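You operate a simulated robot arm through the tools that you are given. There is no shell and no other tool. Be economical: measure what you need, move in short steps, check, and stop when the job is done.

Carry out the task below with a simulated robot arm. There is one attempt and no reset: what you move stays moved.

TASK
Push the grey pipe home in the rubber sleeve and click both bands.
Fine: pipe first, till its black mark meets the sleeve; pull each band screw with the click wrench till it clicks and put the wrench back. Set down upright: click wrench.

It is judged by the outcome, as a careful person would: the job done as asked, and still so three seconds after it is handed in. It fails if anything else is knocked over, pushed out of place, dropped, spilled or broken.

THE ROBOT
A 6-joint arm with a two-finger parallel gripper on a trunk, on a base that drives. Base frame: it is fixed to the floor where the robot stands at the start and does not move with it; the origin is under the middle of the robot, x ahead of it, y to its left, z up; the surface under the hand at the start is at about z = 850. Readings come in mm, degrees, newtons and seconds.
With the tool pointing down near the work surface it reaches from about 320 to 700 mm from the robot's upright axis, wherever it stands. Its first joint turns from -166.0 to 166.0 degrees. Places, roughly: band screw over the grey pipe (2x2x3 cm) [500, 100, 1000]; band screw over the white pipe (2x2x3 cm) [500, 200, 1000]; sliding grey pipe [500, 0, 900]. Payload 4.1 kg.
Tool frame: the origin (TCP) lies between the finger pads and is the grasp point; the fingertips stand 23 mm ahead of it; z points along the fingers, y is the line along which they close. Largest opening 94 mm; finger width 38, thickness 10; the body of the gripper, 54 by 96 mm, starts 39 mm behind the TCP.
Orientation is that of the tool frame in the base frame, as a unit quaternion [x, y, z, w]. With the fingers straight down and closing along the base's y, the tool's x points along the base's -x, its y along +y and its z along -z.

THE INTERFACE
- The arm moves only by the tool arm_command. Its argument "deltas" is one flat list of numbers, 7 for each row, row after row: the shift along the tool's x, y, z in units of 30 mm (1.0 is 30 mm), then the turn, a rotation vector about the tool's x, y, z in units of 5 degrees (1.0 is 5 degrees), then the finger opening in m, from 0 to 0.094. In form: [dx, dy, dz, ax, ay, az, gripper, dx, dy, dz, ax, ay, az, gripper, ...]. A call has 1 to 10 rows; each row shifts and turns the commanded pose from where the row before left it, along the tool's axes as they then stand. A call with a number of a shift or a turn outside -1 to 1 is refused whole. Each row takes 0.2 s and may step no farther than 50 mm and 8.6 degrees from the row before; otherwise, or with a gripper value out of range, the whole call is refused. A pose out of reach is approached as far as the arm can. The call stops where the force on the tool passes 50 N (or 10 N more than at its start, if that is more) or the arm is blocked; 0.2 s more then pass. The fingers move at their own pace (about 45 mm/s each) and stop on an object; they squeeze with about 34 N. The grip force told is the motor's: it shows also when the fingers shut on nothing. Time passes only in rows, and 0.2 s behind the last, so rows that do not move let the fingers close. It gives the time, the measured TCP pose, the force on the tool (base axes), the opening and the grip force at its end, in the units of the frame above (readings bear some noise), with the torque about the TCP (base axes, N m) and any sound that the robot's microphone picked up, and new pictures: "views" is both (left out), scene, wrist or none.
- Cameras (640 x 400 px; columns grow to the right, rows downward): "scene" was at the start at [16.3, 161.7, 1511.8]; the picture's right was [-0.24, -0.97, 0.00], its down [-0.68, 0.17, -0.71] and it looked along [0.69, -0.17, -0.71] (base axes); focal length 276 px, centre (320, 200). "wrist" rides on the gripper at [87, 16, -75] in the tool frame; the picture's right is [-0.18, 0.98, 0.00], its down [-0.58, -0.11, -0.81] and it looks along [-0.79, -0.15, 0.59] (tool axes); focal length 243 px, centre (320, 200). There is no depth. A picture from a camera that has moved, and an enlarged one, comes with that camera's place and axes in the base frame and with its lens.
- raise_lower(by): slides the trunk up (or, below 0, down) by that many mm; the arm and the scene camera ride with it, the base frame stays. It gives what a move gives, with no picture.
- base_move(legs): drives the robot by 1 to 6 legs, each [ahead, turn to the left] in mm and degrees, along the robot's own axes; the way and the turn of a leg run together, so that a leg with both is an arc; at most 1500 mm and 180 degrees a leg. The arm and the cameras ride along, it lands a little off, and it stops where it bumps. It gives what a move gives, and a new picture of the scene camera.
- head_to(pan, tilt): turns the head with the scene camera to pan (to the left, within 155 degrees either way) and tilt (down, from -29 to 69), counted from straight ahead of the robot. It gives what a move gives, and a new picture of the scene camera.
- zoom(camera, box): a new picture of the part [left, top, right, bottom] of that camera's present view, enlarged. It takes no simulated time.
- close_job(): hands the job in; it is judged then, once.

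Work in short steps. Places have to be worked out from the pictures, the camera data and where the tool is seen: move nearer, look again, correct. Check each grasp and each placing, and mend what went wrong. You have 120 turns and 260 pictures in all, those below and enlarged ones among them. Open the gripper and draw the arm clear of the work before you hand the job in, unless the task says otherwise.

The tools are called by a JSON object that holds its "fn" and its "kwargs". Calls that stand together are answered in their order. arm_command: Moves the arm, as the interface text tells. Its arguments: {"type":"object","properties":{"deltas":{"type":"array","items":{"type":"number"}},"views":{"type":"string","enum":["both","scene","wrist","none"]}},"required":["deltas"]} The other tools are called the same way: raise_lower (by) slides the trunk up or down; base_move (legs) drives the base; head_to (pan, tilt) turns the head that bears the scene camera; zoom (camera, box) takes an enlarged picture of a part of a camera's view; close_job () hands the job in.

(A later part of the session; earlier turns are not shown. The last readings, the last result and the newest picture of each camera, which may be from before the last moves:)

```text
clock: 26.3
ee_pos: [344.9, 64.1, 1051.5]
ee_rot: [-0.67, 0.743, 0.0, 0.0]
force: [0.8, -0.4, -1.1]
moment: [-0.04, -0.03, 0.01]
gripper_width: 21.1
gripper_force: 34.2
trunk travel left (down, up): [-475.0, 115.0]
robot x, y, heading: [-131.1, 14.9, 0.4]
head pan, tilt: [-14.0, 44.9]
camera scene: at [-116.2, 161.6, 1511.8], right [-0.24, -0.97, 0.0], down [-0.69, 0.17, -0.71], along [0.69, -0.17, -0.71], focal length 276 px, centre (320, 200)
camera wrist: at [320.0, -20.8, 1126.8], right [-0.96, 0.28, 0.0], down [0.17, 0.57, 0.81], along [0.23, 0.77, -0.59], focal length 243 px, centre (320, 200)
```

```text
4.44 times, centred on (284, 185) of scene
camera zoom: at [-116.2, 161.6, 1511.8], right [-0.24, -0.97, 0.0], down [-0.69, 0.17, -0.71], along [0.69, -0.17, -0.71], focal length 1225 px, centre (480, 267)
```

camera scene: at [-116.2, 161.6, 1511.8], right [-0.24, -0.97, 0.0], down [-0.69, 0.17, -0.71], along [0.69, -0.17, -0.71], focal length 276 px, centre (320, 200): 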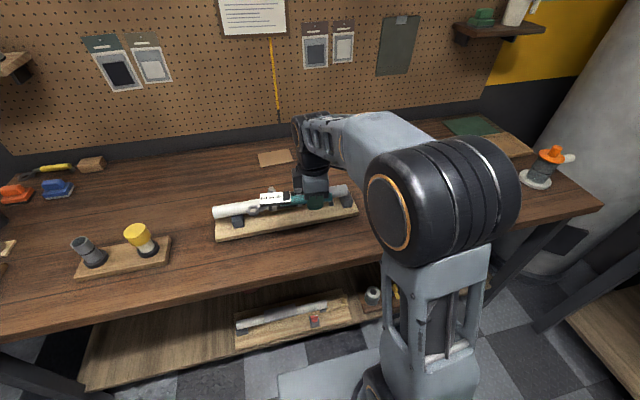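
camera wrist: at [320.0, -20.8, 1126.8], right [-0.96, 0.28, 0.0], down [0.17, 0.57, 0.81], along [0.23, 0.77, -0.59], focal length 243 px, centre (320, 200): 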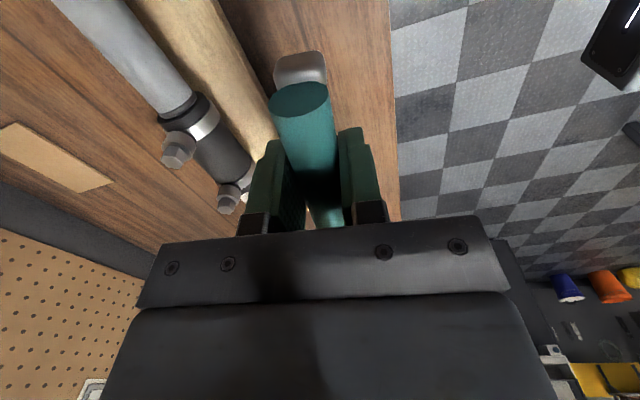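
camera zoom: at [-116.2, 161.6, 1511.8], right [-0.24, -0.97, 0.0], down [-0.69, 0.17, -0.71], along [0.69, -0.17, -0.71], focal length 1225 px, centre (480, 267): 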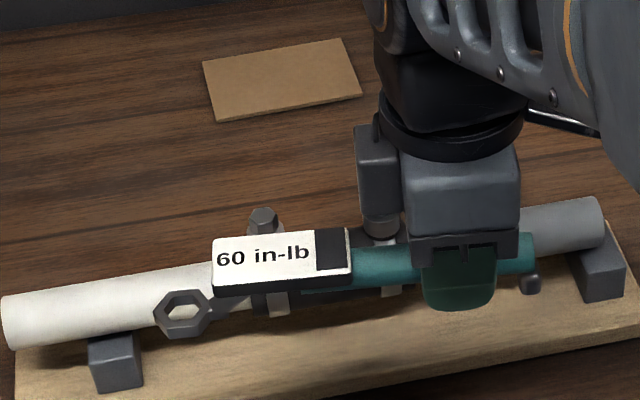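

Wrench lifted cleanly (ring ≈24 mm below the TCP, ~145 mm ahead of it). I move it to the right to clear the camera's view of the screws and read their hex orientation.

{"fn": "arm_command", "kwargs": {"deltas": [0.9, 0, 0, 0, 0, 0, 0.01, 0.9, 0, 0, 0, 0, 0, 0.01, 0.9, 0, 0, 0, 0, 0, 0.01, 0.9, 0, 0, 0, 0, 0, 0.01, 0.9, 0, 0, 0, 0, 0, 0.01, 0, 0, 0, 0, 0, 0, 0.01], "views": "both"}}

{"fn": "zoom", "kwargs": {"camera": "scene", "box": [280, 180, 308, 204]}}

{"fn": "zoom", "kwargs": {"camera": "scene", "box": [254, 180, 282, 204]}}

{"fn": "zoom", "kwargs": {"camera": "wrist", "box": [130, 90, 290, 220]}}

```text
clock: 27.7
ee_pos: [328.6, -72.2, 1052.3]
ee_rot: [-0.67, 0.743, 0.0, -0.001]
force: [-0.3, 0.9, -1.5]
moment: [-0.04, -0.01, 0.01]
gripper_width: 20.9
gripper_force: 34.8
trunk travel left (down, up): [-475.0, 115.0]
robot x, y, heading: [-129.7, 16.4, 0.4]
head pan, tilt: [-14.0, 44.9]
camera scene: at [-116.0, 161.4, 1511.8], right [-0.24, -0.97, 0.0], down [-0.69, 0.17, -0.71], along [0.69, -0.17, -0.71], focal length 276 px, centre (320, 200)
camera wrist: at [304.3, -156.6, 1125.9], right [-0.96, 0.28, 0.0], down [0.17, 0.57, 0.81], along [0.23, 0.77, -0.59], focal length 243 px, centre (320, 200)
```

scene: 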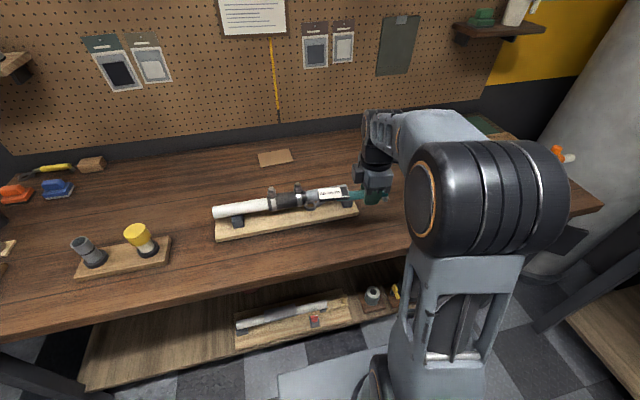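
wrist: 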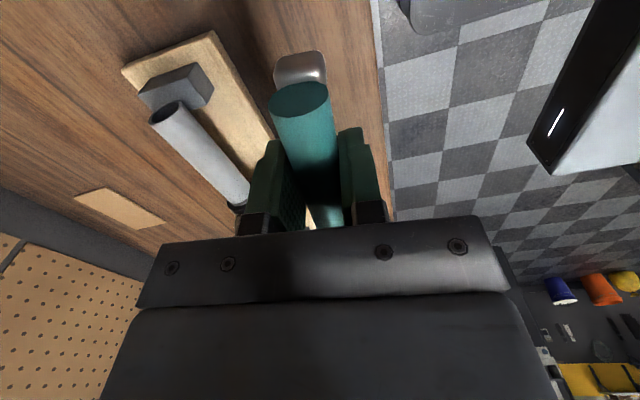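

```text
16.00 times, centred on (294, 192) of scene
camera zoom: at [-116.0, 161.4, 1511.8], right [-0.24, -0.97, 0.0], down [-0.69, 0.17, -0.71], along [0.69, -0.17, -0.71], focal length 4410 px, centre (736, 328)
```

zoom: 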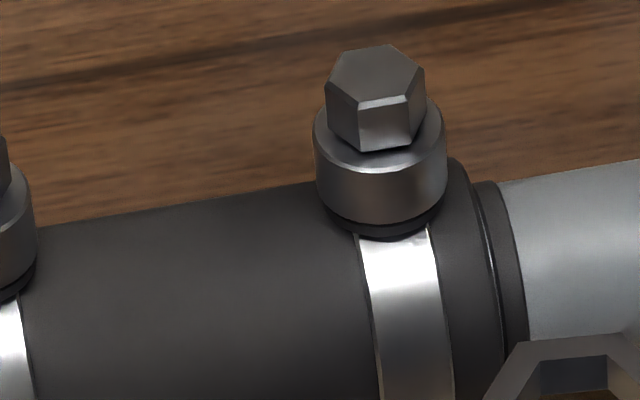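

```text
16.00 times, centred on (268, 192) of scene
camera zoom: at [-116.0, 161.4, 1511.8], right [-0.24, -0.97, 0.0], down [-0.69, 0.17, -0.71], along [0.69, -0.17, -0.71], focal length 4410 px, centre (1152, 328)
```

zoom: 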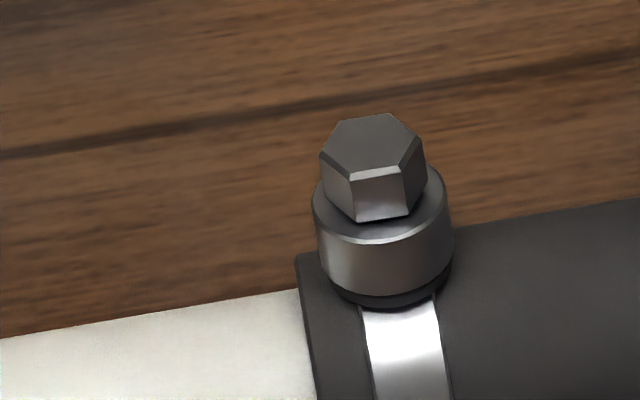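

```text
3.08 times, centred on (210, 155) of wrist
camera zoom: at [304.3, -156.6, 1125.9], right [-0.96, 0.28, 0.0], down [0.17, 0.57, 0.81], along [0.23, 0.77, -0.59], focal length 746 px, centre (658, 338)
```

zoom: 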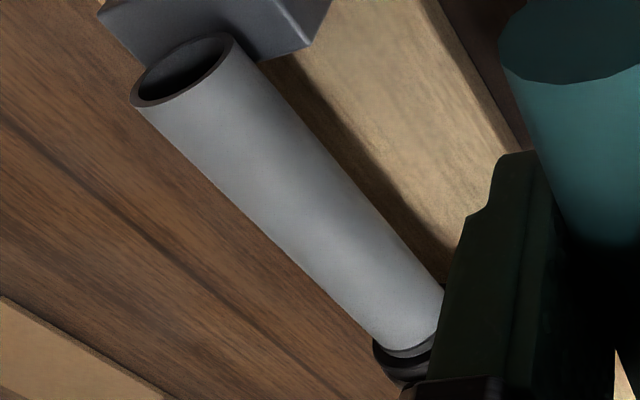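

Both screw heads have two flats parallel to the pipe (vertices at ±90°, ±30°, ±150°), and the ring has a vertex along the handle. So the handle should point to -150° (toward robot, slightly right), then turn clockwise. I turn the hand by 54° clockwise here, high above everything.

{"fn": "arm_command", "kwargs": {"deltas": [0, 0, 0, 0, 0, 1, 0.01, 0, 0, 0, 0, 0, 1, 0.01, 0, 0, 0, 0, 0, 1, 0.01, 0, 0, 0, 0, 0, 1, 0.01, 0, 0, 0, 0, 0, 1, 0.01, 0, 0, 0, 0, 0, 1, 0.01, 0, 0, 0, 0, 0, 1, 0.01, 0, 0, 0, 0, 0, 1, 0.01, 0, 0, 0, 0, 0, 1, 0.01, 0, 0, 0, 0, 0, 1, 0.01], "views": "none"}}

{"fn": "arm_command", "kwargs": {"deltas": [0, 0, 0, 0, 0, 0.82, 0.01, 0, 0, 0, 0, 0, 0, 0.01], "views": "both"}}

{"fn": "zoom", "kwargs": {"camera": "scene", "box": [260, 160, 388, 240]}}

```text
clock: 29.9
ee_pos: [328.4, -72.0, 1050.2]
ee_rot: [-0.292, 0.956, 0.0, 0.0]
force: [0.3, 0.3, 0.1]
moment: [-0.01, 0.03, 0.02]
gripper_width: 21.0
gripper_force: 34.2
trunk travel left (down, up): [-475.0, 115.0]
robot x, y, heading: [-134.0, 15.6, 0.3]
head pan, tilt: [-14.0, 44.9]
```

```text
clock: 30.5
ee_pos: [329.0, -70.7, 1051.2]
ee_rot: [-0.258, 0.966, 0.0, 0.0]
force: [-0.3, 0.1, -1.2]
moment: [-0.06, 0.04, 0.02]
gripper_width: 21.1
gripper_force: 33.9
trunk travel left (down, up): [-475.0, 115.0]
robot x, y, heading: [-130.3, 12.5, 0.2]
head pan, tilt: [-14.0, 44.9]
camera scene: at [-116.0, 161.5, 1511.8], right [-0.24, -0.97, 0.0], down [-0.69, 0.17, -0.71], along [0.69, -0.17, -0.71], focal length 276 px, centre (320, 200)
camera wrist: at [245.1, -100.6, 1125.7], right [-0.33, 0.94, 0.0], down [0.56, 0.2, 0.81], along [0.76, 0.27, -0.59], focal length 243 px, centre (320, 200)
```

scene: 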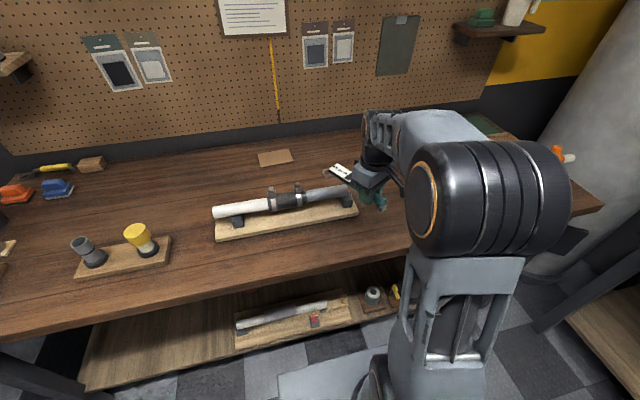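
wrist: 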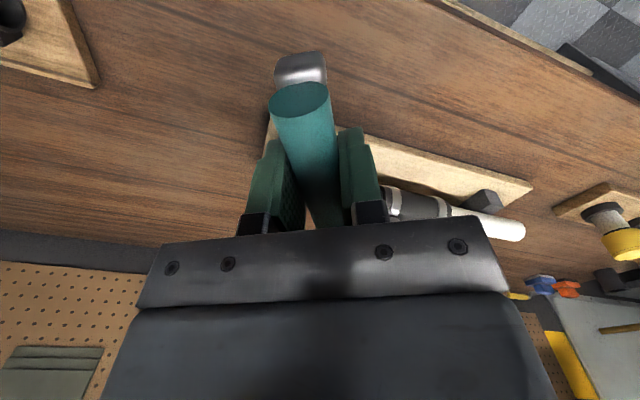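

```text
5.00 times, centred on (324, 200) of scene
camera zoom: at [-116.0, 161.5, 1511.8], right [-0.24, -0.97, 0.0], down [-0.69, 0.17, -0.71], along [0.69, -0.17, -0.71], focal length 1378 px, centre (300, 200)
```

zoom: 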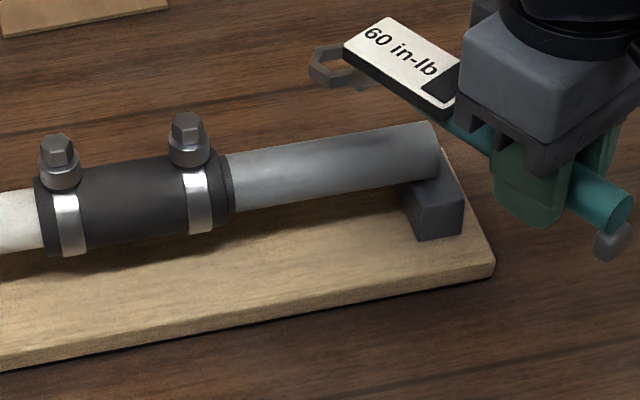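

Solving both views: ring is 144.7 mm ahead, 26.6 mm below TCP, laterally ~0. I raise 75 mm to see the screws beside the fingers with the wrist camera, for a second bearing.

{"fn": "arm_command", "kwargs": {"deltas": [0, 0, -0.9, 0, 0, 0, 0.01, 0, 0, -0.8, 0, 0, 0, 0.01, 0, 0, -0.8, 0, 0, 0, 0.01, 0, 0, 0, 0, 0, 0, 0.01], "views": "wrist"}}

{"fn": "zoom", "kwargs": {"camera": "wrist", "box": [370, 130, 450, 190]}}

```text
clock: 31.5
ee_pos: [327.3, -72.9, 1126.2]
ee_rot: [-0.258, 0.966, 0.0, -0.001]
force: [0.1, -0.5, -1.1]
moment: [-0.06, 0.04, -0.01]
gripper_width: 21.2
gripper_force: 34.1
trunk travel left (down, up): [-475.0, 115.0]
robot x, y, heading: [-134.8, 16.8, 0.1]
head pan, tilt: [-14.0, 44.9]
camera wrist: at [244.0, -102.3, 1201.3], right [-0.33, 0.94, 0.0], down [0.56, 0.2, 0.81], along [0.76, 0.27, -0.59], focal length 243 px, centre (320, 200)
```

wrist: 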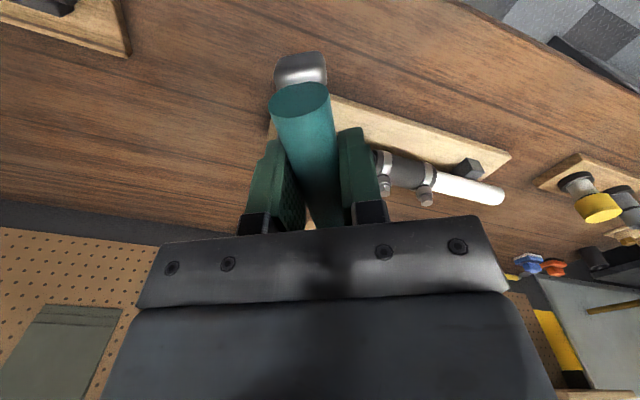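

```text
6.67 times, centred on (410, 160) of wrist
camera zoom: at [244.0, -102.3, 1201.3], right [-0.33, 0.94, 0.0], down [0.56, 0.2, 0.81], along [0.76, 0.27, -0.59], focal length 1618 px, centre (-280, 467)
```

zoom: 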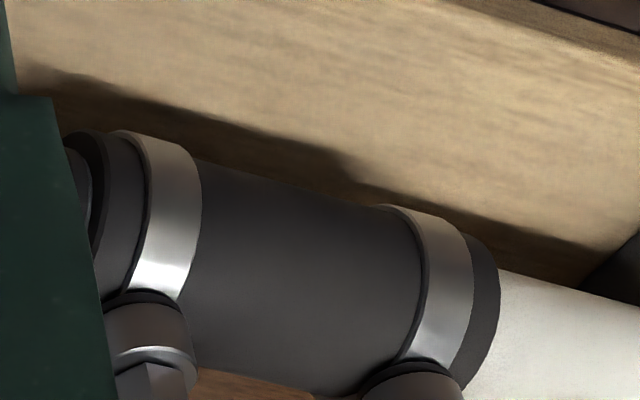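

The screw heads are just below; zoom there.

{"fn": "zoom", "kwargs": {"camera": "wrist", "box": [370, 165, 442, 219]}}

{"fn": "zoom", "kwargs": {"camera": "scene", "box": [260, 180, 308, 210]}}

```text
7.41 times, centred on (406, 192) of wrist
camera zoom: at [244.0, -102.3, 1201.3], right [-0.33, 0.94, 0.0], down [0.56, 0.2, 0.81], along [0.76, 0.27, -0.59], focal length 1797 px, centre (-317, 259)
```

zoom: 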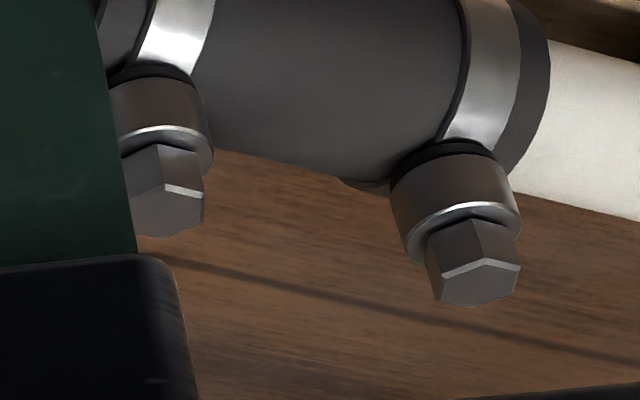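

```text
13.33 times, centred on (284, 195) of scene
camera zoom: at [-116.1, 161.5, 1511.8], right [-0.24, -0.97, 0.0], down [-0.69, 0.17, -0.71], along [0.69, -0.17, -0.71], focal length 3675 px, centre (800, 267)
```

zoom: 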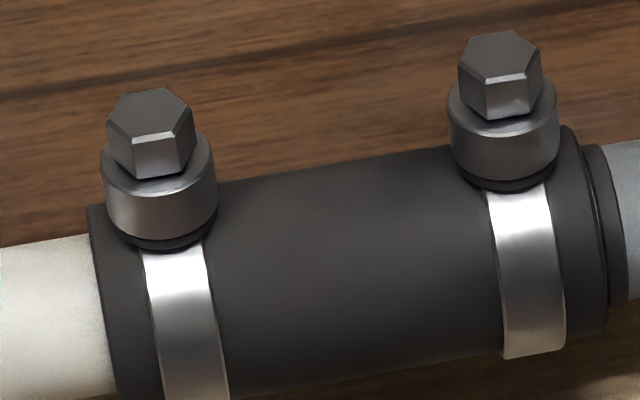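

Screw tops come out at grey (477.5, 81.5, 983) and white (477.5, 156, 983). I bring the ring above the grey screw, first at a 50 mm margin.

{"fn": "arm_command", "kwargs": {"deltas": [-0.515, 0.505, 0, 0, 0, 0, 0.01, -0.515, 0.505, 0, 0, 0, 0, 0.01, -0.515, 0.505, 0.4, 0, 0, 0, 0.01, -0.515, 0.505, 0.7, 0, 0, 0, 0.01, 0, 0, 0.9, 0, 0, 0, 0.01, 0, 0, 0.8, 0, 0, 0, 0.01, 0, 0, 0, 0, 0, 0, 0.01], "views": "both"}}

{"fn": "zoom", "kwargs": {"camera": "scene", "box": [260, 160, 324, 200]}}

```text
clock: 33.1
ee_pos: [351.0, 14.6, 1042.3]
ee_rot: [-0.259, 0.966, 0.001, 0.0]
force: [0.7, -0.5, -0.8]
moment: [-0.04, 0.08, -0.01]
gripper_width: 20.9
gripper_force: 34.2
trunk travel left (down, up): [-475.0, 115.0]
robot x, y, heading: [-130.5, 14.6, 0.4]
head pan, tilt: [-14.0, 44.9]
camera scene: at [-115.9, 161.6, 1511.8], right [-0.24, -0.97, 0.0], down [-0.69, 0.17, -0.71], along [0.69, -0.17, -0.71], focal length 276 px, centre (320, 200)
camera wrist: at [267.5, -14.4, 1116.3], right [-0.33, 0.94, 0.0], down [0.56, 0.2, 0.81], along [0.76, 0.27, -0.59], focal length 243 px, centre (320, 200)
```

scene: 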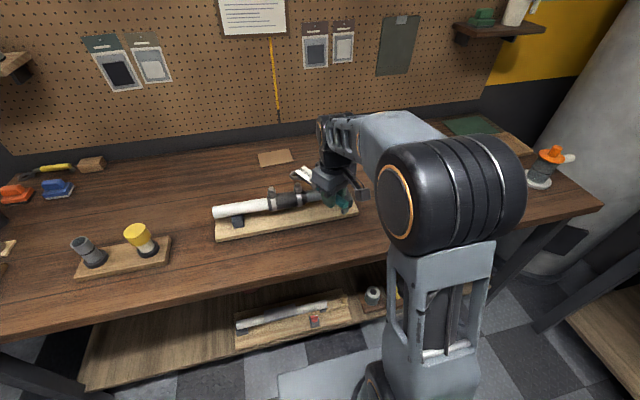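
wrist: 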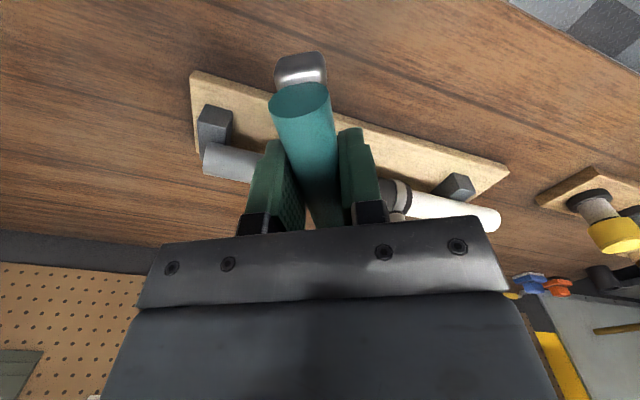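

```text
10.00 times, centred on (292, 180) of scene
camera zoom: at [-115.9, 161.6, 1511.8], right [-0.24, -0.97, 0.0], down [-0.69, 0.17, -0.71], along [0.69, -0.17, -0.71], focal length 2756 px, centre (600, 400)
```

zoom: 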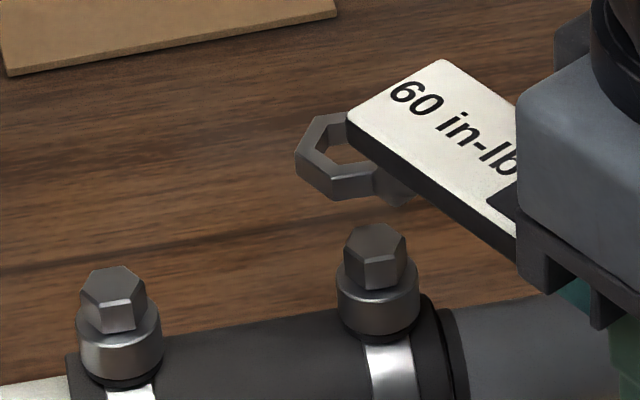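

Predictions match the image; the ring needs ~4 mm toward -y. I correct and lower to just above the screw head.

{"fn": "arm_command", "kwargs": {"deltas": [0.052, -0.124, 0.3, 0, 0, 0, 0.01, 0, 0, 0.35, 0, 0, 0, 0.01, 0, 0, 0, 0, 0, 0, 0.01], "views": "none"}}

{"fn": "zoom", "kwargs": {"camera": "scene", "box": [276, 168, 308, 192]}}

```text
clock: 33.9
ee_pos: [351.4, 9.7, 1022.8]
ee_rot: [-0.258, 0.966, 0.0, 0.0]
force: [-0.7, 0.0, -0.5]
moment: [-0.04, 0.04, 0.01]
gripper_width: 21.2
gripper_force: 33.8
trunk travel left (down, up): [-475.0, 115.0]
robot x, y, heading: [-134.6, 14.9, 0.6]
head pan, tilt: [-14.0, 44.9]
```

```text
16.00 times, centred on (292, 180) of scene
camera zoom: at [-116.0, 161.6, 1511.8], right [-0.24, -0.97, 0.0], down [-0.69, 0.17, -0.71], along [0.69, -0.17, -0.71], focal length 4410 px, centre (768, 520)
```

zoom: 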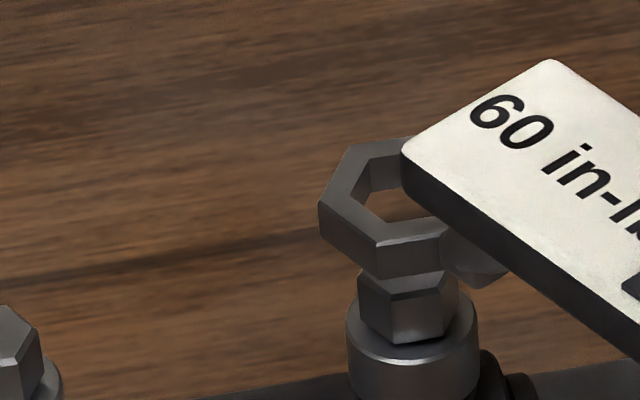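

The ring appears ~2 mm too far to +y; correct and lower 7 mm to the head, watching force.

{"fn": "arm_command", "kwargs": {"deltas": [0.056, -0.03, 0, 0, 0, 0, 0.01, 0, 0, 0.12, 0, 0, 0, 0.01, 0, 0, 0.12, 0, 0, 0, 0.01, 0, 0, 0, 0, 0, 0, 0.01], "views": "none"}}

{"fn": "zoom", "kwargs": {"camera": "scene", "box": [276, 168, 308, 192]}}

```text
clock: 34.9
ee_pos: [349.7, 9.0, 1016.9]
ee_rot: [-0.259, 0.966, 0.0, 0.0]
force: [0.5, -0.6, -1.4]
moment: [-0.05, 0.05, 0.01]
gripper_width: 21.0
gripper_force: 34.2
trunk travel left (down, up): [-475.0, 115.0]
robot x, y, heading: [-133.0, 17.1, 0.2]
head pan, tilt: [-14.0, 44.9]
```

```text
16.00 times, centred on (292, 180) of scene
camera zoom: at [-116.0, 161.6, 1511.8], right [-0.24, -0.97, 0.0], down [-0.69, 0.17, -0.71], along [0.69, -0.17, -0.71], focal length 4410 px, centre (768, 520)
```

zoom: 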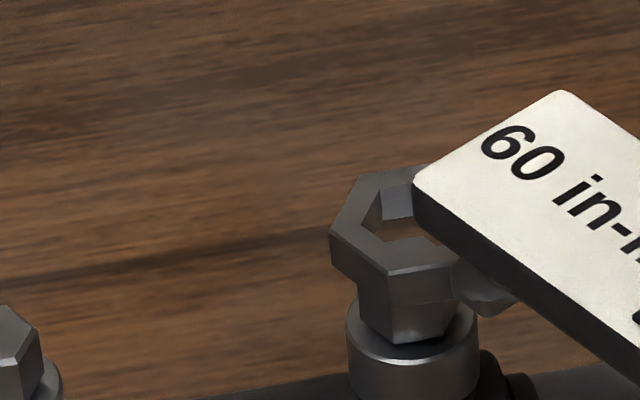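

Ring now looks concentric with the head, ~3 mm above. Lower in small steps.

{"fn": "arm_command", "kwargs": {"deltas": [0, 0, 0.1, 0, 0, 0, 0.01, 0, 0, 0.1, 0, 0, 0, 0.01, 0, 0, 0, 0, 0, 0, 0.01], "views": "none"}}

{"fn": "zoom", "kwargs": {"camera": "scene", "box": [276, 168, 308, 192]}}

```text
clock: 35.7
ee_pos: [350.0, 7.2, 1010.5]
ee_rot: [-0.259, 0.966, 0.0, 0.001]
force: [1.2, 1.7, 0.9]
moment: [0.22, -0.32, 0.06]
gripper_width: 21.2
gripper_force: 33.9
trunk travel left (down, up): [-475.0, 115.0]
robot x, y, heading: [-129.6, 15.1, 0.4]
head pan, tilt: [-14.0, 44.9]
```

```text
16.00 times, centred on (292, 180) of scene
camera zoom: at [-116.2, 161.7, 1511.9], right [-0.24, -0.97, 0.0], down [-0.69, 0.17, -0.71], along [0.69, -0.17, -0.71], focal length 4410 px, centre (768, 520)
```

zoom: 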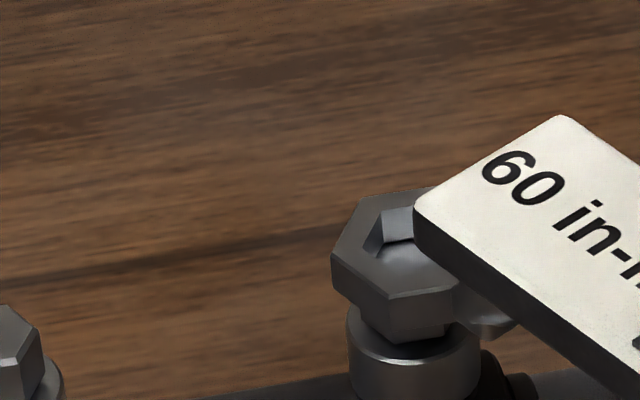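

The head appears within the ring with light contact (~2.7 N). Lower 3 mm more, watching force.

{"fn": "arm_command", "kwargs": {"deltas": [0, 0, 0.1, 0, 0, 0, 0.01, 0, 0, 0, 0, 0, 0, 0.01], "views": "none"}}

{"fn": "zoom", "kwargs": {"camera": "scene", "box": [276, 168, 308, 192]}}

```text
clock: 36.3
ee_pos: [351.2, 6.9, 1007.2]
ee_rot: [-0.259, 0.966, -0.001, 0.001]
force: [3.7, 3.0, 5.3]
moment: [0.58, -0.92, 0.14]
gripper_width: 21.1
gripper_force: 34.3
trunk travel left (down, up): [-475.0, 115.0]
robot x, y, heading: [-130.8, 17.7, 0.5]
head pan, tilt: [-14.0, 44.9]
```

```text
16.00 times, centred on (292, 180) of scene
camera zoom: at [-116.2, 161.9, 1511.8], right [-0.24, -0.97, 0.0], down [-0.69, 0.17, -0.71], along [0.69, -0.17, -0.71], focal length 4410 px, centre (768, 520)
```

zoom: 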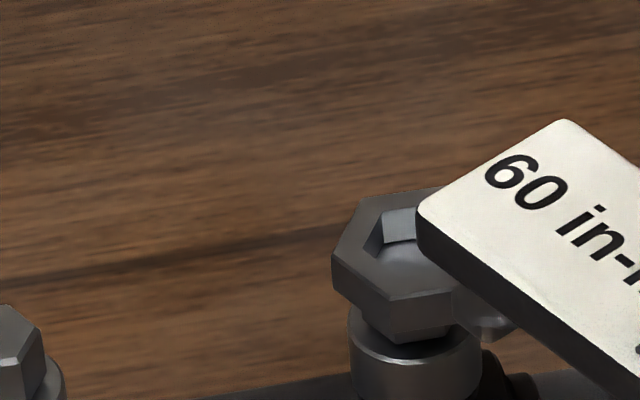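

Resting on the chamfer; the reaction points along the handle toward the screw, so I shift the ring 1.2 mm that way.

{"fn": "arm_command", "kwargs": {"deltas": [-0.04, 0, 0, 0, 0, 0, 0.01, 0, 0, 0, 0, 0, 0, 0.01], "views": "none"}}

{"fn": "zoom", "kwargs": {"camera": "scene", "box": [282, 172, 306, 190]}}

```text
clock: 36.9
ee_pos: [351.3, 8.6, 1005.7]
ee_rot: [-0.259, 0.966, -0.001, -0.001]
force: [0.2, 1.5, 1.9]
moment: [0.32, -0.42, 0.24]
gripper_width: 20.8
gripper_force: 33.8
trunk travel left (down, up): [-475.0, 115.0]
robot x, y, heading: [-131.6, 12.8, 0.3]
head pan, tilt: [-14.0, 44.9]
```

```text
16.00 times, centred on (294, 181) of scene
camera zoom: at [-116.3, 161.8, 1511.7], right [-0.24, -0.97, 0.0], down [-0.69, 0.17, -0.71], along [0.69, -0.17, -0.71], focal length 4410 px, centre (736, 504)
```

zoom: 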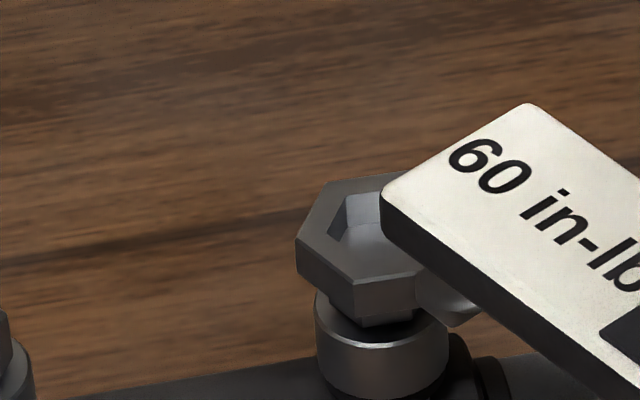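

Force dropped, so the ring has room. Continue lowering 3 mm.

{"fn": "arm_command", "kwargs": {"deltas": [0, 0, 0.1, 0, 0, 0, 0.01, 0, 0, 0, 0, 0, 0, 0.01], "views": "none"}}

{"fn": "zoom", "kwargs": {"camera": "scene", "box": [282, 172, 306, 190]}}

```text
clock: 37.5
ee_pos: [351.8, 7.7, 1002.9]
ee_rot: [-0.258, 0.966, 0.0, 0.0]
force: [2.9, 1.7, 5.8]
moment: [0.57, -0.91, 0.1]
gripper_width: 21.1
gripper_force: 34.0
trunk travel left (down, up): [-475.0, 115.0]
robot x, y, heading: [-129.2, 14.5, 0.2]
head pan, tilt: [-14.0, 44.9]
```

```text
16.00 times, centred on (294, 181) of scene
camera zoom: at [-116.3, 161.8, 1511.8], right [-0.24, -0.97, 0.0], down [-0.69, 0.17, -0.71], along [0.69, -0.17, -0.71], focal length 4410 px, centre (736, 504)
```

zoom: 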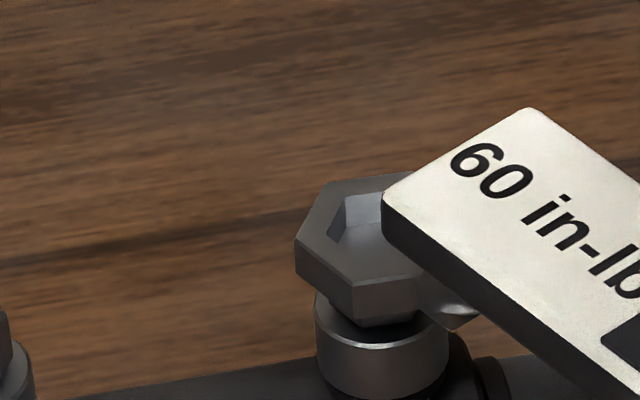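

The tip is still pinned; reaction again points to +x. Raise 3 mm, shift 1.5 mm mostly +x, and lower again.

{"fn": "arm_command", "kwargs": {"deltas": [0, 0, -0.1, 0, 0, 0, 0.01, -0.048, -0.016, 0, 0, 0, 0, 0.01, 0, 0, 0, 0, 0, 0, 0.01], "views": "none"}}

{"fn": "arm_command", "kwargs": {"deltas": [0, 0, 0.1, 0, 0, 0, 0.01, 0, 0, 0, 0, 0, 0, 0.01], "views": "none"}}

{"fn": "zoom", "kwargs": {"camera": "scene", "box": [282, 172, 306, 190]}}

```text
clock: 38.3
ee_pos: [352.9, 6.9, 1006.5]
ee_rot: [-0.258, 0.966, 0.0, -0.001]
force: [1.1, 0.7, -0.4]
moment: [-0.03, 0.03, 0.01]
gripper_width: 21.0
gripper_force: 33.9
trunk travel left (down, up): [-475.0, 115.0]
robot x, y, heading: [-129.5, 12.3, -0.2]
head pan, tilt: [-14.0, 44.9]
```

```text
clock: 38.9
ee_pos: [353.5, 8.8, 1004.1]
ee_rot: [-0.259, 0.966, 0.0, 0.0]
force: [-0.1, -0.7, -1.2]
moment: [-0.03, 0.05, 0.03]
gripper_width: 21.1
gripper_force: 34.3
trunk travel left (down, up): [-475.0, 115.0]
robot x, y, heading: [-131.9, 13.0, -0.0]
head pan, tilt: [-14.0, 44.9]
```

```text
16.00 times, centred on (294, 181) of scene
camera zoom: at [-116.0, 161.6, 1511.8], right [-0.24, -0.97, 0.0], down [-0.69, 0.17, -0.71], along [0.69, -0.17, -0.71], focal length 4410 px, centre (736, 504)
```

zoom: 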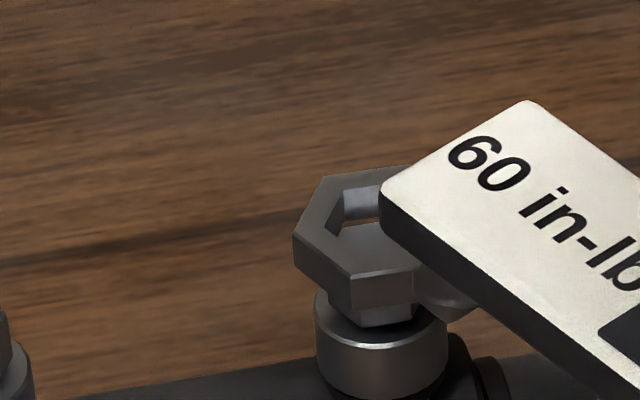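

No contact now; continue lowering 3 mm.

{"fn": "arm_command", "kwargs": {"deltas": [0, 0, 0.1, 0, 0, 0, 0.01, 0, 0, 0, 0, 0, 0, 0.01], "views": "none"}}

{"fn": "zoom", "kwargs": {"camera": "scene", "box": [282, 172, 306, 190]}}

```text
clock: 39.5
ee_pos: [353.5, 8.0, 1001.8]
ee_rot: [-0.258, 0.966, -0.001, 0.0]
force: [-1.1, 0.6, -1.5]
moment: [0.0, 0.02, 0.13]
gripper_width: 20.8
gripper_force: 33.9
trunk travel left (down, up): [-475.0, 115.0]
robot x, y, heading: [-134.9, 18.4, 0.5]
head pan, tilt: [-14.0, 44.9]
```

```text
16.00 times, centred on (294, 181) of scene
camera zoom: at [-116.1, 161.7, 1511.8], right [-0.24, -0.97, 0.0], down [-0.69, 0.17, -0.71], along [0.69, -0.17, -0.71], focal length 4410 px, centre (736, 504)
```

zoom: 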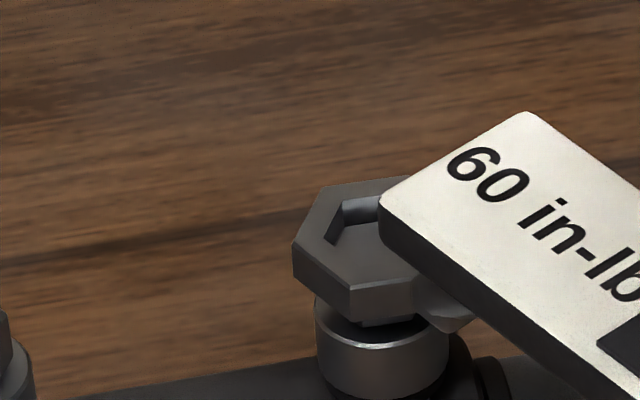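

It slides over the head without resistance. Lower 4 mm more to seat on the collar.

{"fn": "arm_command", "kwargs": {"deltas": [0, 0, 0.07, 0, 0, 0, 0.01, 0, 0, 0.07, 0, 0, 0, 0.01, 0, 0, 0, 0, 0, 0, 0.01], "views": "none"}}

{"fn": "zoom", "kwargs": {"camera": "scene", "box": [282, 172, 306, 190]}}

```text
clock: 40.3
ee_pos: [355.0, 8.5, 997.9]
ee_rot: [-0.259, 0.966, -0.001, 0.001]
force: [-1.2, 5.2, 6.9]
moment: [0.62, -0.81, 0.69]
gripper_width: 21.0
gripper_force: 33.7
trunk travel left (down, up): [-475.0, 115.0]
robot x, y, heading: [-128.6, 13.8, 0.4]
head pan, tilt: [-14.0, 44.9]
```

```text
16.00 times, centred on (294, 181) of scene
camera zoom: at [-116.9, 162.3, 1511.8], right [-0.24, -0.97, 0.0], down [-0.69, 0.17, -0.71], along [0.69, -0.17, -0.71], focal length 4410 px, centre (736, 504)
```

zoom: 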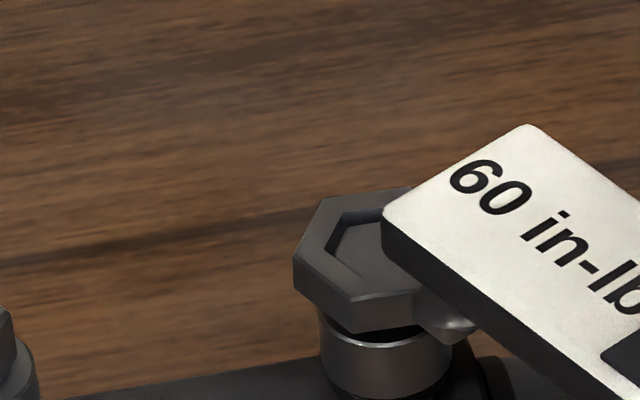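

Seated on the collar. Now relieve slightly and start the clockwise pull about the screw (radius 144 mm), 3° per row.

{"fn": "arm_command", "kwargs": {"deltas": [0, 0, -0.03, 0, 0, 0, 0.01, -0.0066, 0.2516, 0, 0, 0, 0.6, 0.01, -0.0066, 0.2516, 0, 0, 0, 0.6, 0.01, 0, 0, 0, 0, 0, 0, 0.01], "views": "none"}}

{"fn": "zoom", "kwargs": {"camera": "scene", "box": [260, 164, 324, 212]}}

```text
clock: 41.3
ee_pos: [346.1, 22.0, 997.6]
ee_rot: [-0.208, 0.978, 0.001, -0.001]
force: [-1.6, 6.8, 2.5]
moment: [0.34, -0.36, 0.96]
gripper_width: 21.1
gripper_force: 34.0
trunk travel left (down, up): [-475.0, 115.0]
robot x, y, heading: [-131.9, 16.7, 0.3]
head pan, tilt: [-14.0, 44.9]
```

```text
8.33 times, centred on (292, 188) of scene
camera zoom: at [-116.6, 162.5, 1511.7], right [-0.24, -0.97, 0.0], down [-0.69, 0.17, -0.71], along [0.69, -0.17, -0.71], focal length 2297 px, centre (553, 300)
```

zoom: 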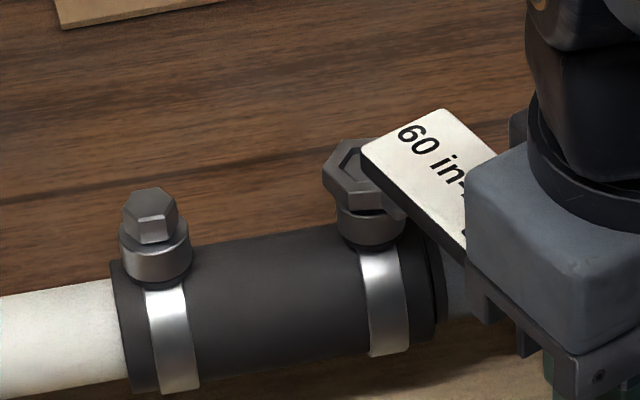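

Turning freely so far, no click yet. Continue by 9° more.

{"fn": "arm_command", "kwargs": {"deltas": [-0.0066, 0.2516, 0, 0, 0, 0.6, 0.01, -0.0066, 0.2516, 0, 0, 0, 0.6, 0.01, -0.0066, 0.2516, 0, 0, 0, 0.6, 0.01, 0, 0, 0, 0, 0, 0, 0.01], "views": "none"}}

{"fn": "zoom", "kwargs": {"camera": "scene", "box": [260, 164, 324, 212]}}

```text
clock: 42.3
ee_pos: [339.6, 42.7, 997.5]
ee_rot: [-0.13, 0.991, 0.0, 0.0]
force: [-0.6, 8.3, 0.6]
moment: [0.18, -0.12, 1.04]
gripper_width: 21.6
gripper_force: 34.4
trunk travel left (down, up): [-475.0, 115.0]
robot x, y, heading: [-131.3, 15.9, 0.5]
head pan, tilt: [-14.0, 44.9]
```

```text
8.33 times, centred on (292, 188) of scene
camera zoom: at [-116.3, 162.7, 1511.7], right [-0.24, -0.97, 0.0], down [-0.69, 0.17, -0.71], along [0.69, -0.17, -0.71], focal length 2297 px, centre (553, 300)
```

zoom: 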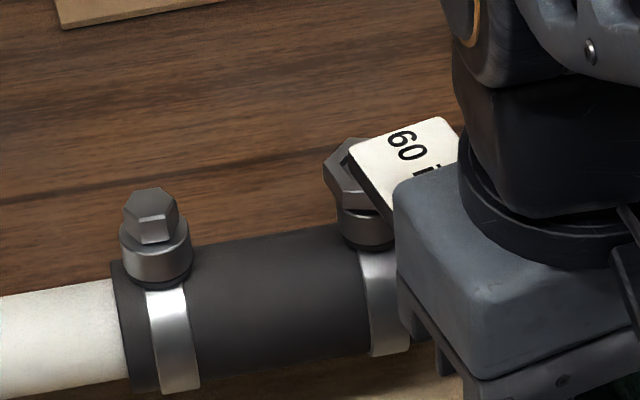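

15° turned; still almost no torque at the screw. Keep going 12° more.

{"fn": "arm_command", "kwargs": {"deltas": [-0.0066, 0.2516, 0, 0, 0, 0.6, 0.01, -0.0066, 0.2516, 0, 0, 0, 0.6, 0.01, -0.0066, 0.2516, 0, 0, 0, 0.6, 0.01, -0.0066, 0.2516, 0, 0, 0, 0.6, 0.01, 0, 0, 0, 0, 0, 0, 0.01], "views": "scene"}}

{"fn": "zoom", "kwargs": {"camera": "scene", "box": [260, 164, 324, 212]}}

```text
clock: 43.5
ee_pos: [333.6, 70.8, 996.8]
ee_rot: [-0.025, 1.0, -0.001, -0.001]
force: [-13.2, 7.9, -0.2]
moment: [0.11, 0.42, 1.38]
gripper_width: 21.5
gripper_force: 33.9
trunk travel left (down, up): [-475.0, 115.0]
robot x, y, heading: [-131.7, 14.6, 0.1]
head pan, tilt: [-14.0, 44.9]
camera scene: at [-118.0, 162.9, 1511.7], right [-0.24, -0.97, 0.0], down [-0.68, 0.17, -0.71], along [0.69, -0.17, -0.7], focal length 276 px, centre (320, 200)
```

scene: 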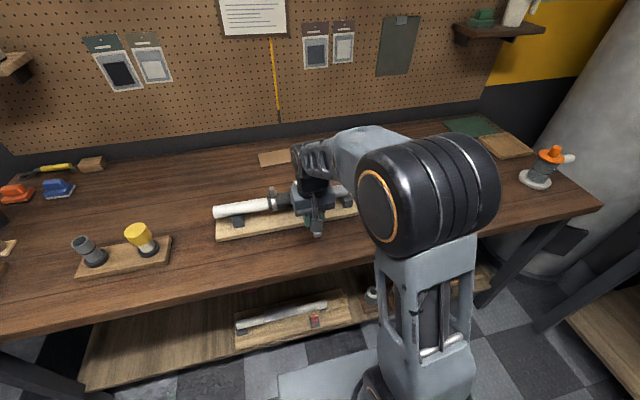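

```text
8.33 times, centred on (292, 188) of scene
camera zoom: at [-118.0, 162.9, 1511.7], right [-0.24, -0.97, 0.0], down [-0.68, 0.17, -0.71], along [0.69, -0.17, -0.7], focal length 2297 px, centre (553, 300)
```

zoom: 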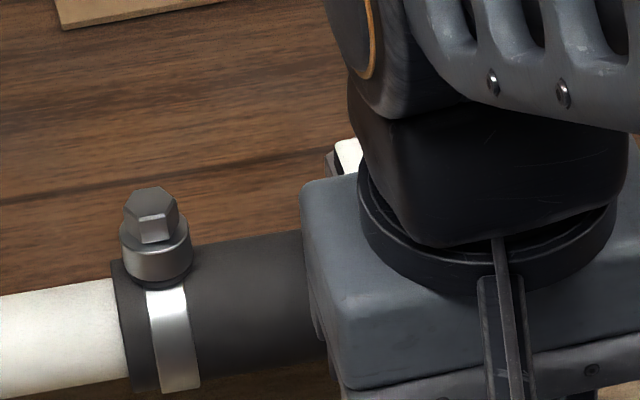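

A growing -x load means the hand is a little too close; I relieve 1.5 mm outward and continue 12°.

{"fn": "arm_command", "kwargs": {"deltas": [0.06, 0.04, 0, 0, 0, 0, 0.01, -0.006, 0.254, 0, 0, 0, 0.6, 0.01, -0.006, 0.254, 0, 0, 0, 0.6, 0.01, -0.006, 0.254, 0, 0, 0, 0.6, 0.01, -0.006, 0.254, 0, 0, 0, 0.6, 0.01, 0, 0, 0, 0, 0, 0, 0.01], "views": "none"}}

{"fn": "zoom", "kwargs": {"camera": "scene", "box": [250, 164, 330, 224]}}

```text
clock: 44.9
ee_pos: [333.9, 105.4, 997.9]
ee_rot: [0.08, 0.997, 0.0, 0.001]
force: [-0.6, 2.1, 1.6]
moment: [-0.13, -0.21, 0.35]
gripper_width: 21.3
gripper_force: 33.7
trunk travel left (down, up): [-475.0, 115.0]
robot x, y, heading: [-131.9, 14.3, 0.4]
head pan, tilt: [-14.0, 44.9]
```

```text
6.67 times, centred on (290, 194) of scene
camera zoom: at [-116.4, 162.2, 1511.8], right [-0.24, -0.97, 0.0], down [-0.69, 0.17, -0.71], along [0.69, -0.17, -0.71], focal length 1837 px, centre (520, 240)
```

zoom: 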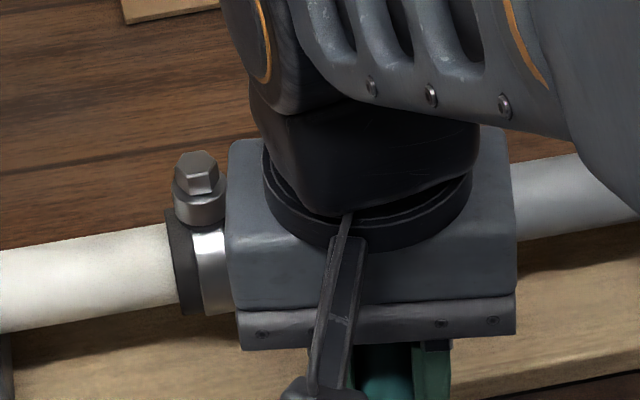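

39° turned, all loads small. Continue another 15°.

{"fn": "arm_command", "kwargs": {"deltas": [-0.0066, 0.252, 0, 0, 0, 0.6, 0.01, -0.0066, 0.252, 0, 0, 0, 0.6, 0.01, -0.0066, 0.252, 0, 0, 0, 0.6, 0.01, -0.0066, 0.252, 0, 0, 0, 0.6, 0.01, -0.0066, 0.252, 0, 0, 0, 0.6, 0.01, 0, 0, 0, 0, 0, 0, 0.01], "views": "both"}}

```text
clock: 46.3
ee_pos: [344.6, 140.4, 997.1]
ee_rot: [0.208, 0.978, 0.001, 0.0]
force: [-4.9, 8.3, 1.3]
moment: [0.01, -0.08, 0.93]
gripper_width: 21.2
gripper_force: 34.3
trunk travel left (down, up): [-475.0, 115.0]
robot x, y, heading: [-133.3, 15.2, 0.2]
head pan, tilt: [-14.0, 44.9]
camera scene: at [-117.0, 163.1, 1511.7], right [-0.24, -0.97, 0.0], down [-0.69, 0.17, -0.71], along [0.69, -0.17, -0.71], focal length 276 px, centre (320, 200)
camera wrist: at [272.7, 190.9, 1071.7], right [0.57, 0.82, 0.0], down [0.49, -0.34, 0.81], along [0.66, -0.46, -0.59], focal length 243 px, centre (320, 200)
```

scene: 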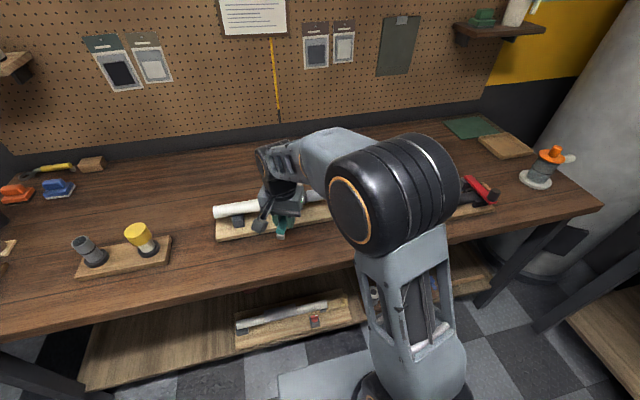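
wrist: 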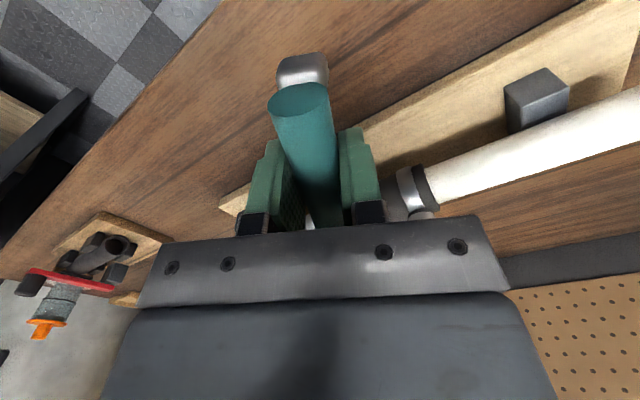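

54° turned without noticeable torque. I relieve 1 mm outward and go on 21° more before ratcheting.

{"fn": "arm_command", "kwargs": {"deltas": [0.04, 0, 0, 0, 0, 0, 0.01, -0.0066, 0.254, 0, 0, 0, 0.6, 0.01, -0.0066, 0.254, 0, 0, 0, 0.6, 0.01, -0.0066, 0.254, 0, 0, 0, 0.6, 0.01, -0.0066, 0.254, 0, 0, 0, 0.6, 0.01, -0.0066, 0.254, 0, 0, 0, 0.6, 0.01, -0.0066, 0.254, 0, 0, 0, 0.6, 0.01, -0.0066, 0.254, 0, 0, 0, 0.6, 0.01, 0, 0, 0, 0, 0, 0, 0.01], "views": "scene"}}

{"fn": "zoom", "kwargs": {"camera": "scene", "box": [250, 164, 330, 224]}}

```text
clock: 48.3
ee_pos: [374.8, 184.9, 996.3]
ee_rot: [0.383, 0.924, 0.0, 0.001]
force: [2.9, 8.8, 5.8]
moment: [-0.59, -0.76, 1.32]
gripper_width: 21.5
gripper_force: 34.2
trunk travel left (down, up): [-475.0, 115.0]
robot x, y, heading: [-132.1, 16.1, 0.2]
head pan, tilt: [-14.0, 44.9]
camera scene: at [-116.4, 163.2, 1511.7], right [-0.24, -0.97, 0.0], down [-0.69, 0.17, -0.71], along [0.69, -0.17, -0.71], focal length 276 px, centre (320, 200)
```

scene: 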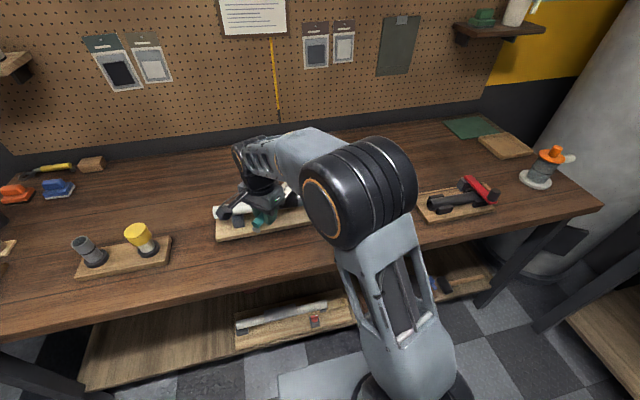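

```text
6.67 times, centred on (290, 194) of scene
camera zoom: at [-116.4, 163.2, 1511.7], right [-0.24, -0.97, 0.0], down [-0.69, 0.17, -0.71], along [0.69, -0.17, -0.71], focal length 1837 px, centre (520, 240)
```

zoom: 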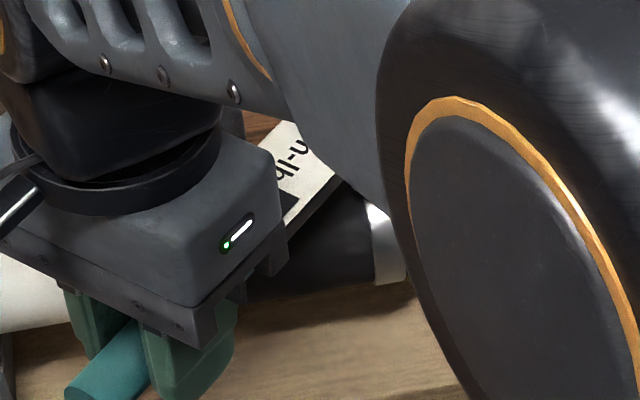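

No click or torque yet at 75°. I lift the ring off straight up and swing back 60° to ratchet, checking the screw's hex orientation on the way.

{"fn": "arm_command", "kwargs": {"deltas": [0, 0, -0.2, 0, 0, 0, 0.01, 0, 0, -0.3, 0, 0, 0, 0.01, 0, 0, -0.5, 0, 0, 0, 0.01, 0, 0, 0, 0, 0, 0, 0.01], "views": "none"}}

{"fn": "arm_command", "kwargs": {"deltas": [0.011, -0.419, 0, 0, 0, -1, 0.01, 0.011, -0.419, 0, 0, 0, -1, 0.01, 0.011, -0.419, 0, 0, 0, -1, 0.01, 0.011, -0.419, 0, 0, 0, -1, 0.01, 0.011, -0.419, 0, 0, 0, -1, 0.01, 0.011, -0.419, 0, 0, 0, -1, 0.01, 0.011, -0.419, 0, 0, 0, -1, 0.01, 0.011, -0.419, 0, 0, 0, -1, 0.01, 0.011, -0.419, 0, 0, 0, -1, 0.01, 0.011, -0.419, 0, 0, 0, -1, 0.01], "views": "none"}}

{"fn": "arm_command", "kwargs": {"deltas": [-0.011, -0.419, 0, 0, 0, -1, 0.01, -0.011, -0.419, 0, 0, 0, -1, 0.01, 0, 0, 0, 0, 0, 0, 0.01], "views": "none"}}

{"fn": "zoom", "kwargs": {"camera": "scene", "box": [260, 164, 324, 212]}}

```text
clock: 49.3
ee_pos: [374.0, 184.0, 1027.8]
ee_rot: [0.382, 0.924, 0.001, 0.001]
force: [0.7, -0.1, -1.8]
moment: [0.05, 0.02, 0.03]
gripper_width: 21.1
gripper_force: 33.9
trunk travel left (down, up): [-475.0, 115.0]
robot x, y, heading: [-133.5, 15.1, -0.0]
head pan, tilt: [-14.0, 44.9]
```

```text
clock: 51.5
ee_pos: [324.6, 69.6, 1025.3]
ee_rot: [-0.045, 0.999, 0.0, 0.0]
force: [0.6, 0.6, -1.6]
moment: [0.02, 0.08, 0.01]
gripper_width: 21.1
gripper_force: 34.3
trunk travel left (down, up): [-475.0, 115.0]
robot x, y, heading: [-132.3, 17.5, 0.1]
head pan, tilt: [-14.0, 44.9]
```

```text
clock: 52.3
ee_pos: [328.0, 46.2, 1028.1]
ee_rot: [-0.131, 0.991, 0.0, 0.001]
force: [0.9, 0.5, -0.9]
moment: [-0.02, 0.04, 0.01]
gripper_width: 21.1
gripper_force: 33.9
trunk travel left (down, up): [-475.0, 115.0]
robot x, y, heading: [-131.0, 16.9, 0.6]
head pan, tilt: [-14.0, 44.9]
```

```text
8.33 times, centred on (292, 188) of scene
camera zoom: at [-116.0, 161.9, 1511.8], right [-0.24, -0.97, 0.0], down [-0.69, 0.17, -0.71], along [0.69, -0.17, -0.71], focal length 2297 px, centre (553, 300)
```

zoom: 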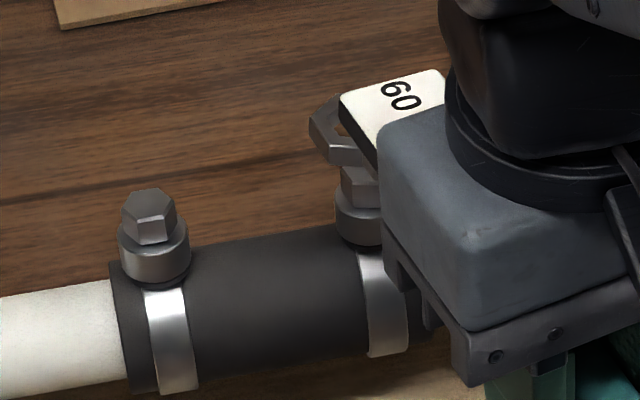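

I shift the hand aside to −y to see the grey screw's hex.

{"fn": "arm_command", "kwargs": {"deltas": [0.2, -0.8, 0, 0, 0, 0, 0.01, 0.2, -0.8, 0, 0, 0, 0, 0.01, 0.2, -0.8, 0, 0, 0, 0, 0.01, 0, 0, 0, 0, 0, 0, 0.01], "views": "none"}}

{"fn": "zoom", "kwargs": {"camera": "scene", "box": [280, 180, 308, 204]}}

```text
clock: 53.3
ee_pos: [330.6, -24.5, 1029.0]
ee_rot: [-0.13, 0.992, 0.001, 0.001]
force: [1.0, -1.0, -1.7]
moment: [-0.06, 0.04, -0.02]
gripper_width: 21.2
gripper_force: 34.3
trunk travel left (down, up): [-475.0, 115.0]
robot x, y, heading: [-130.9, 16.8, 0.2]
head pan, tilt: [-14.0, 44.9]
```

```text
16.00 times, centred on (294, 192) of scene
camera zoom: at [-116.0, 161.8, 1511.8], right [-0.24, -0.97, 0.0], down [-0.69, 0.17, -0.71], along [0.69, -0.17, -0.71], focal length 4410 px, centre (736, 328)
```

zoom: 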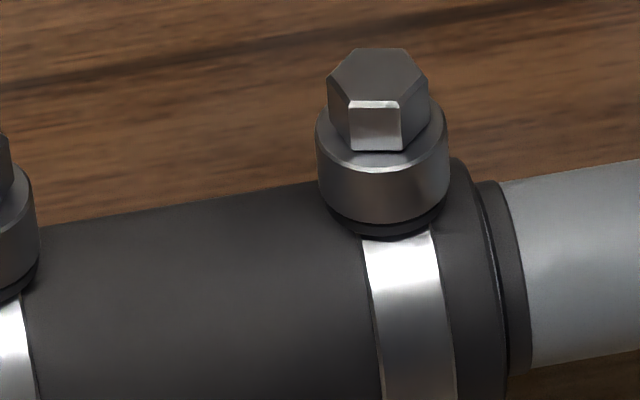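

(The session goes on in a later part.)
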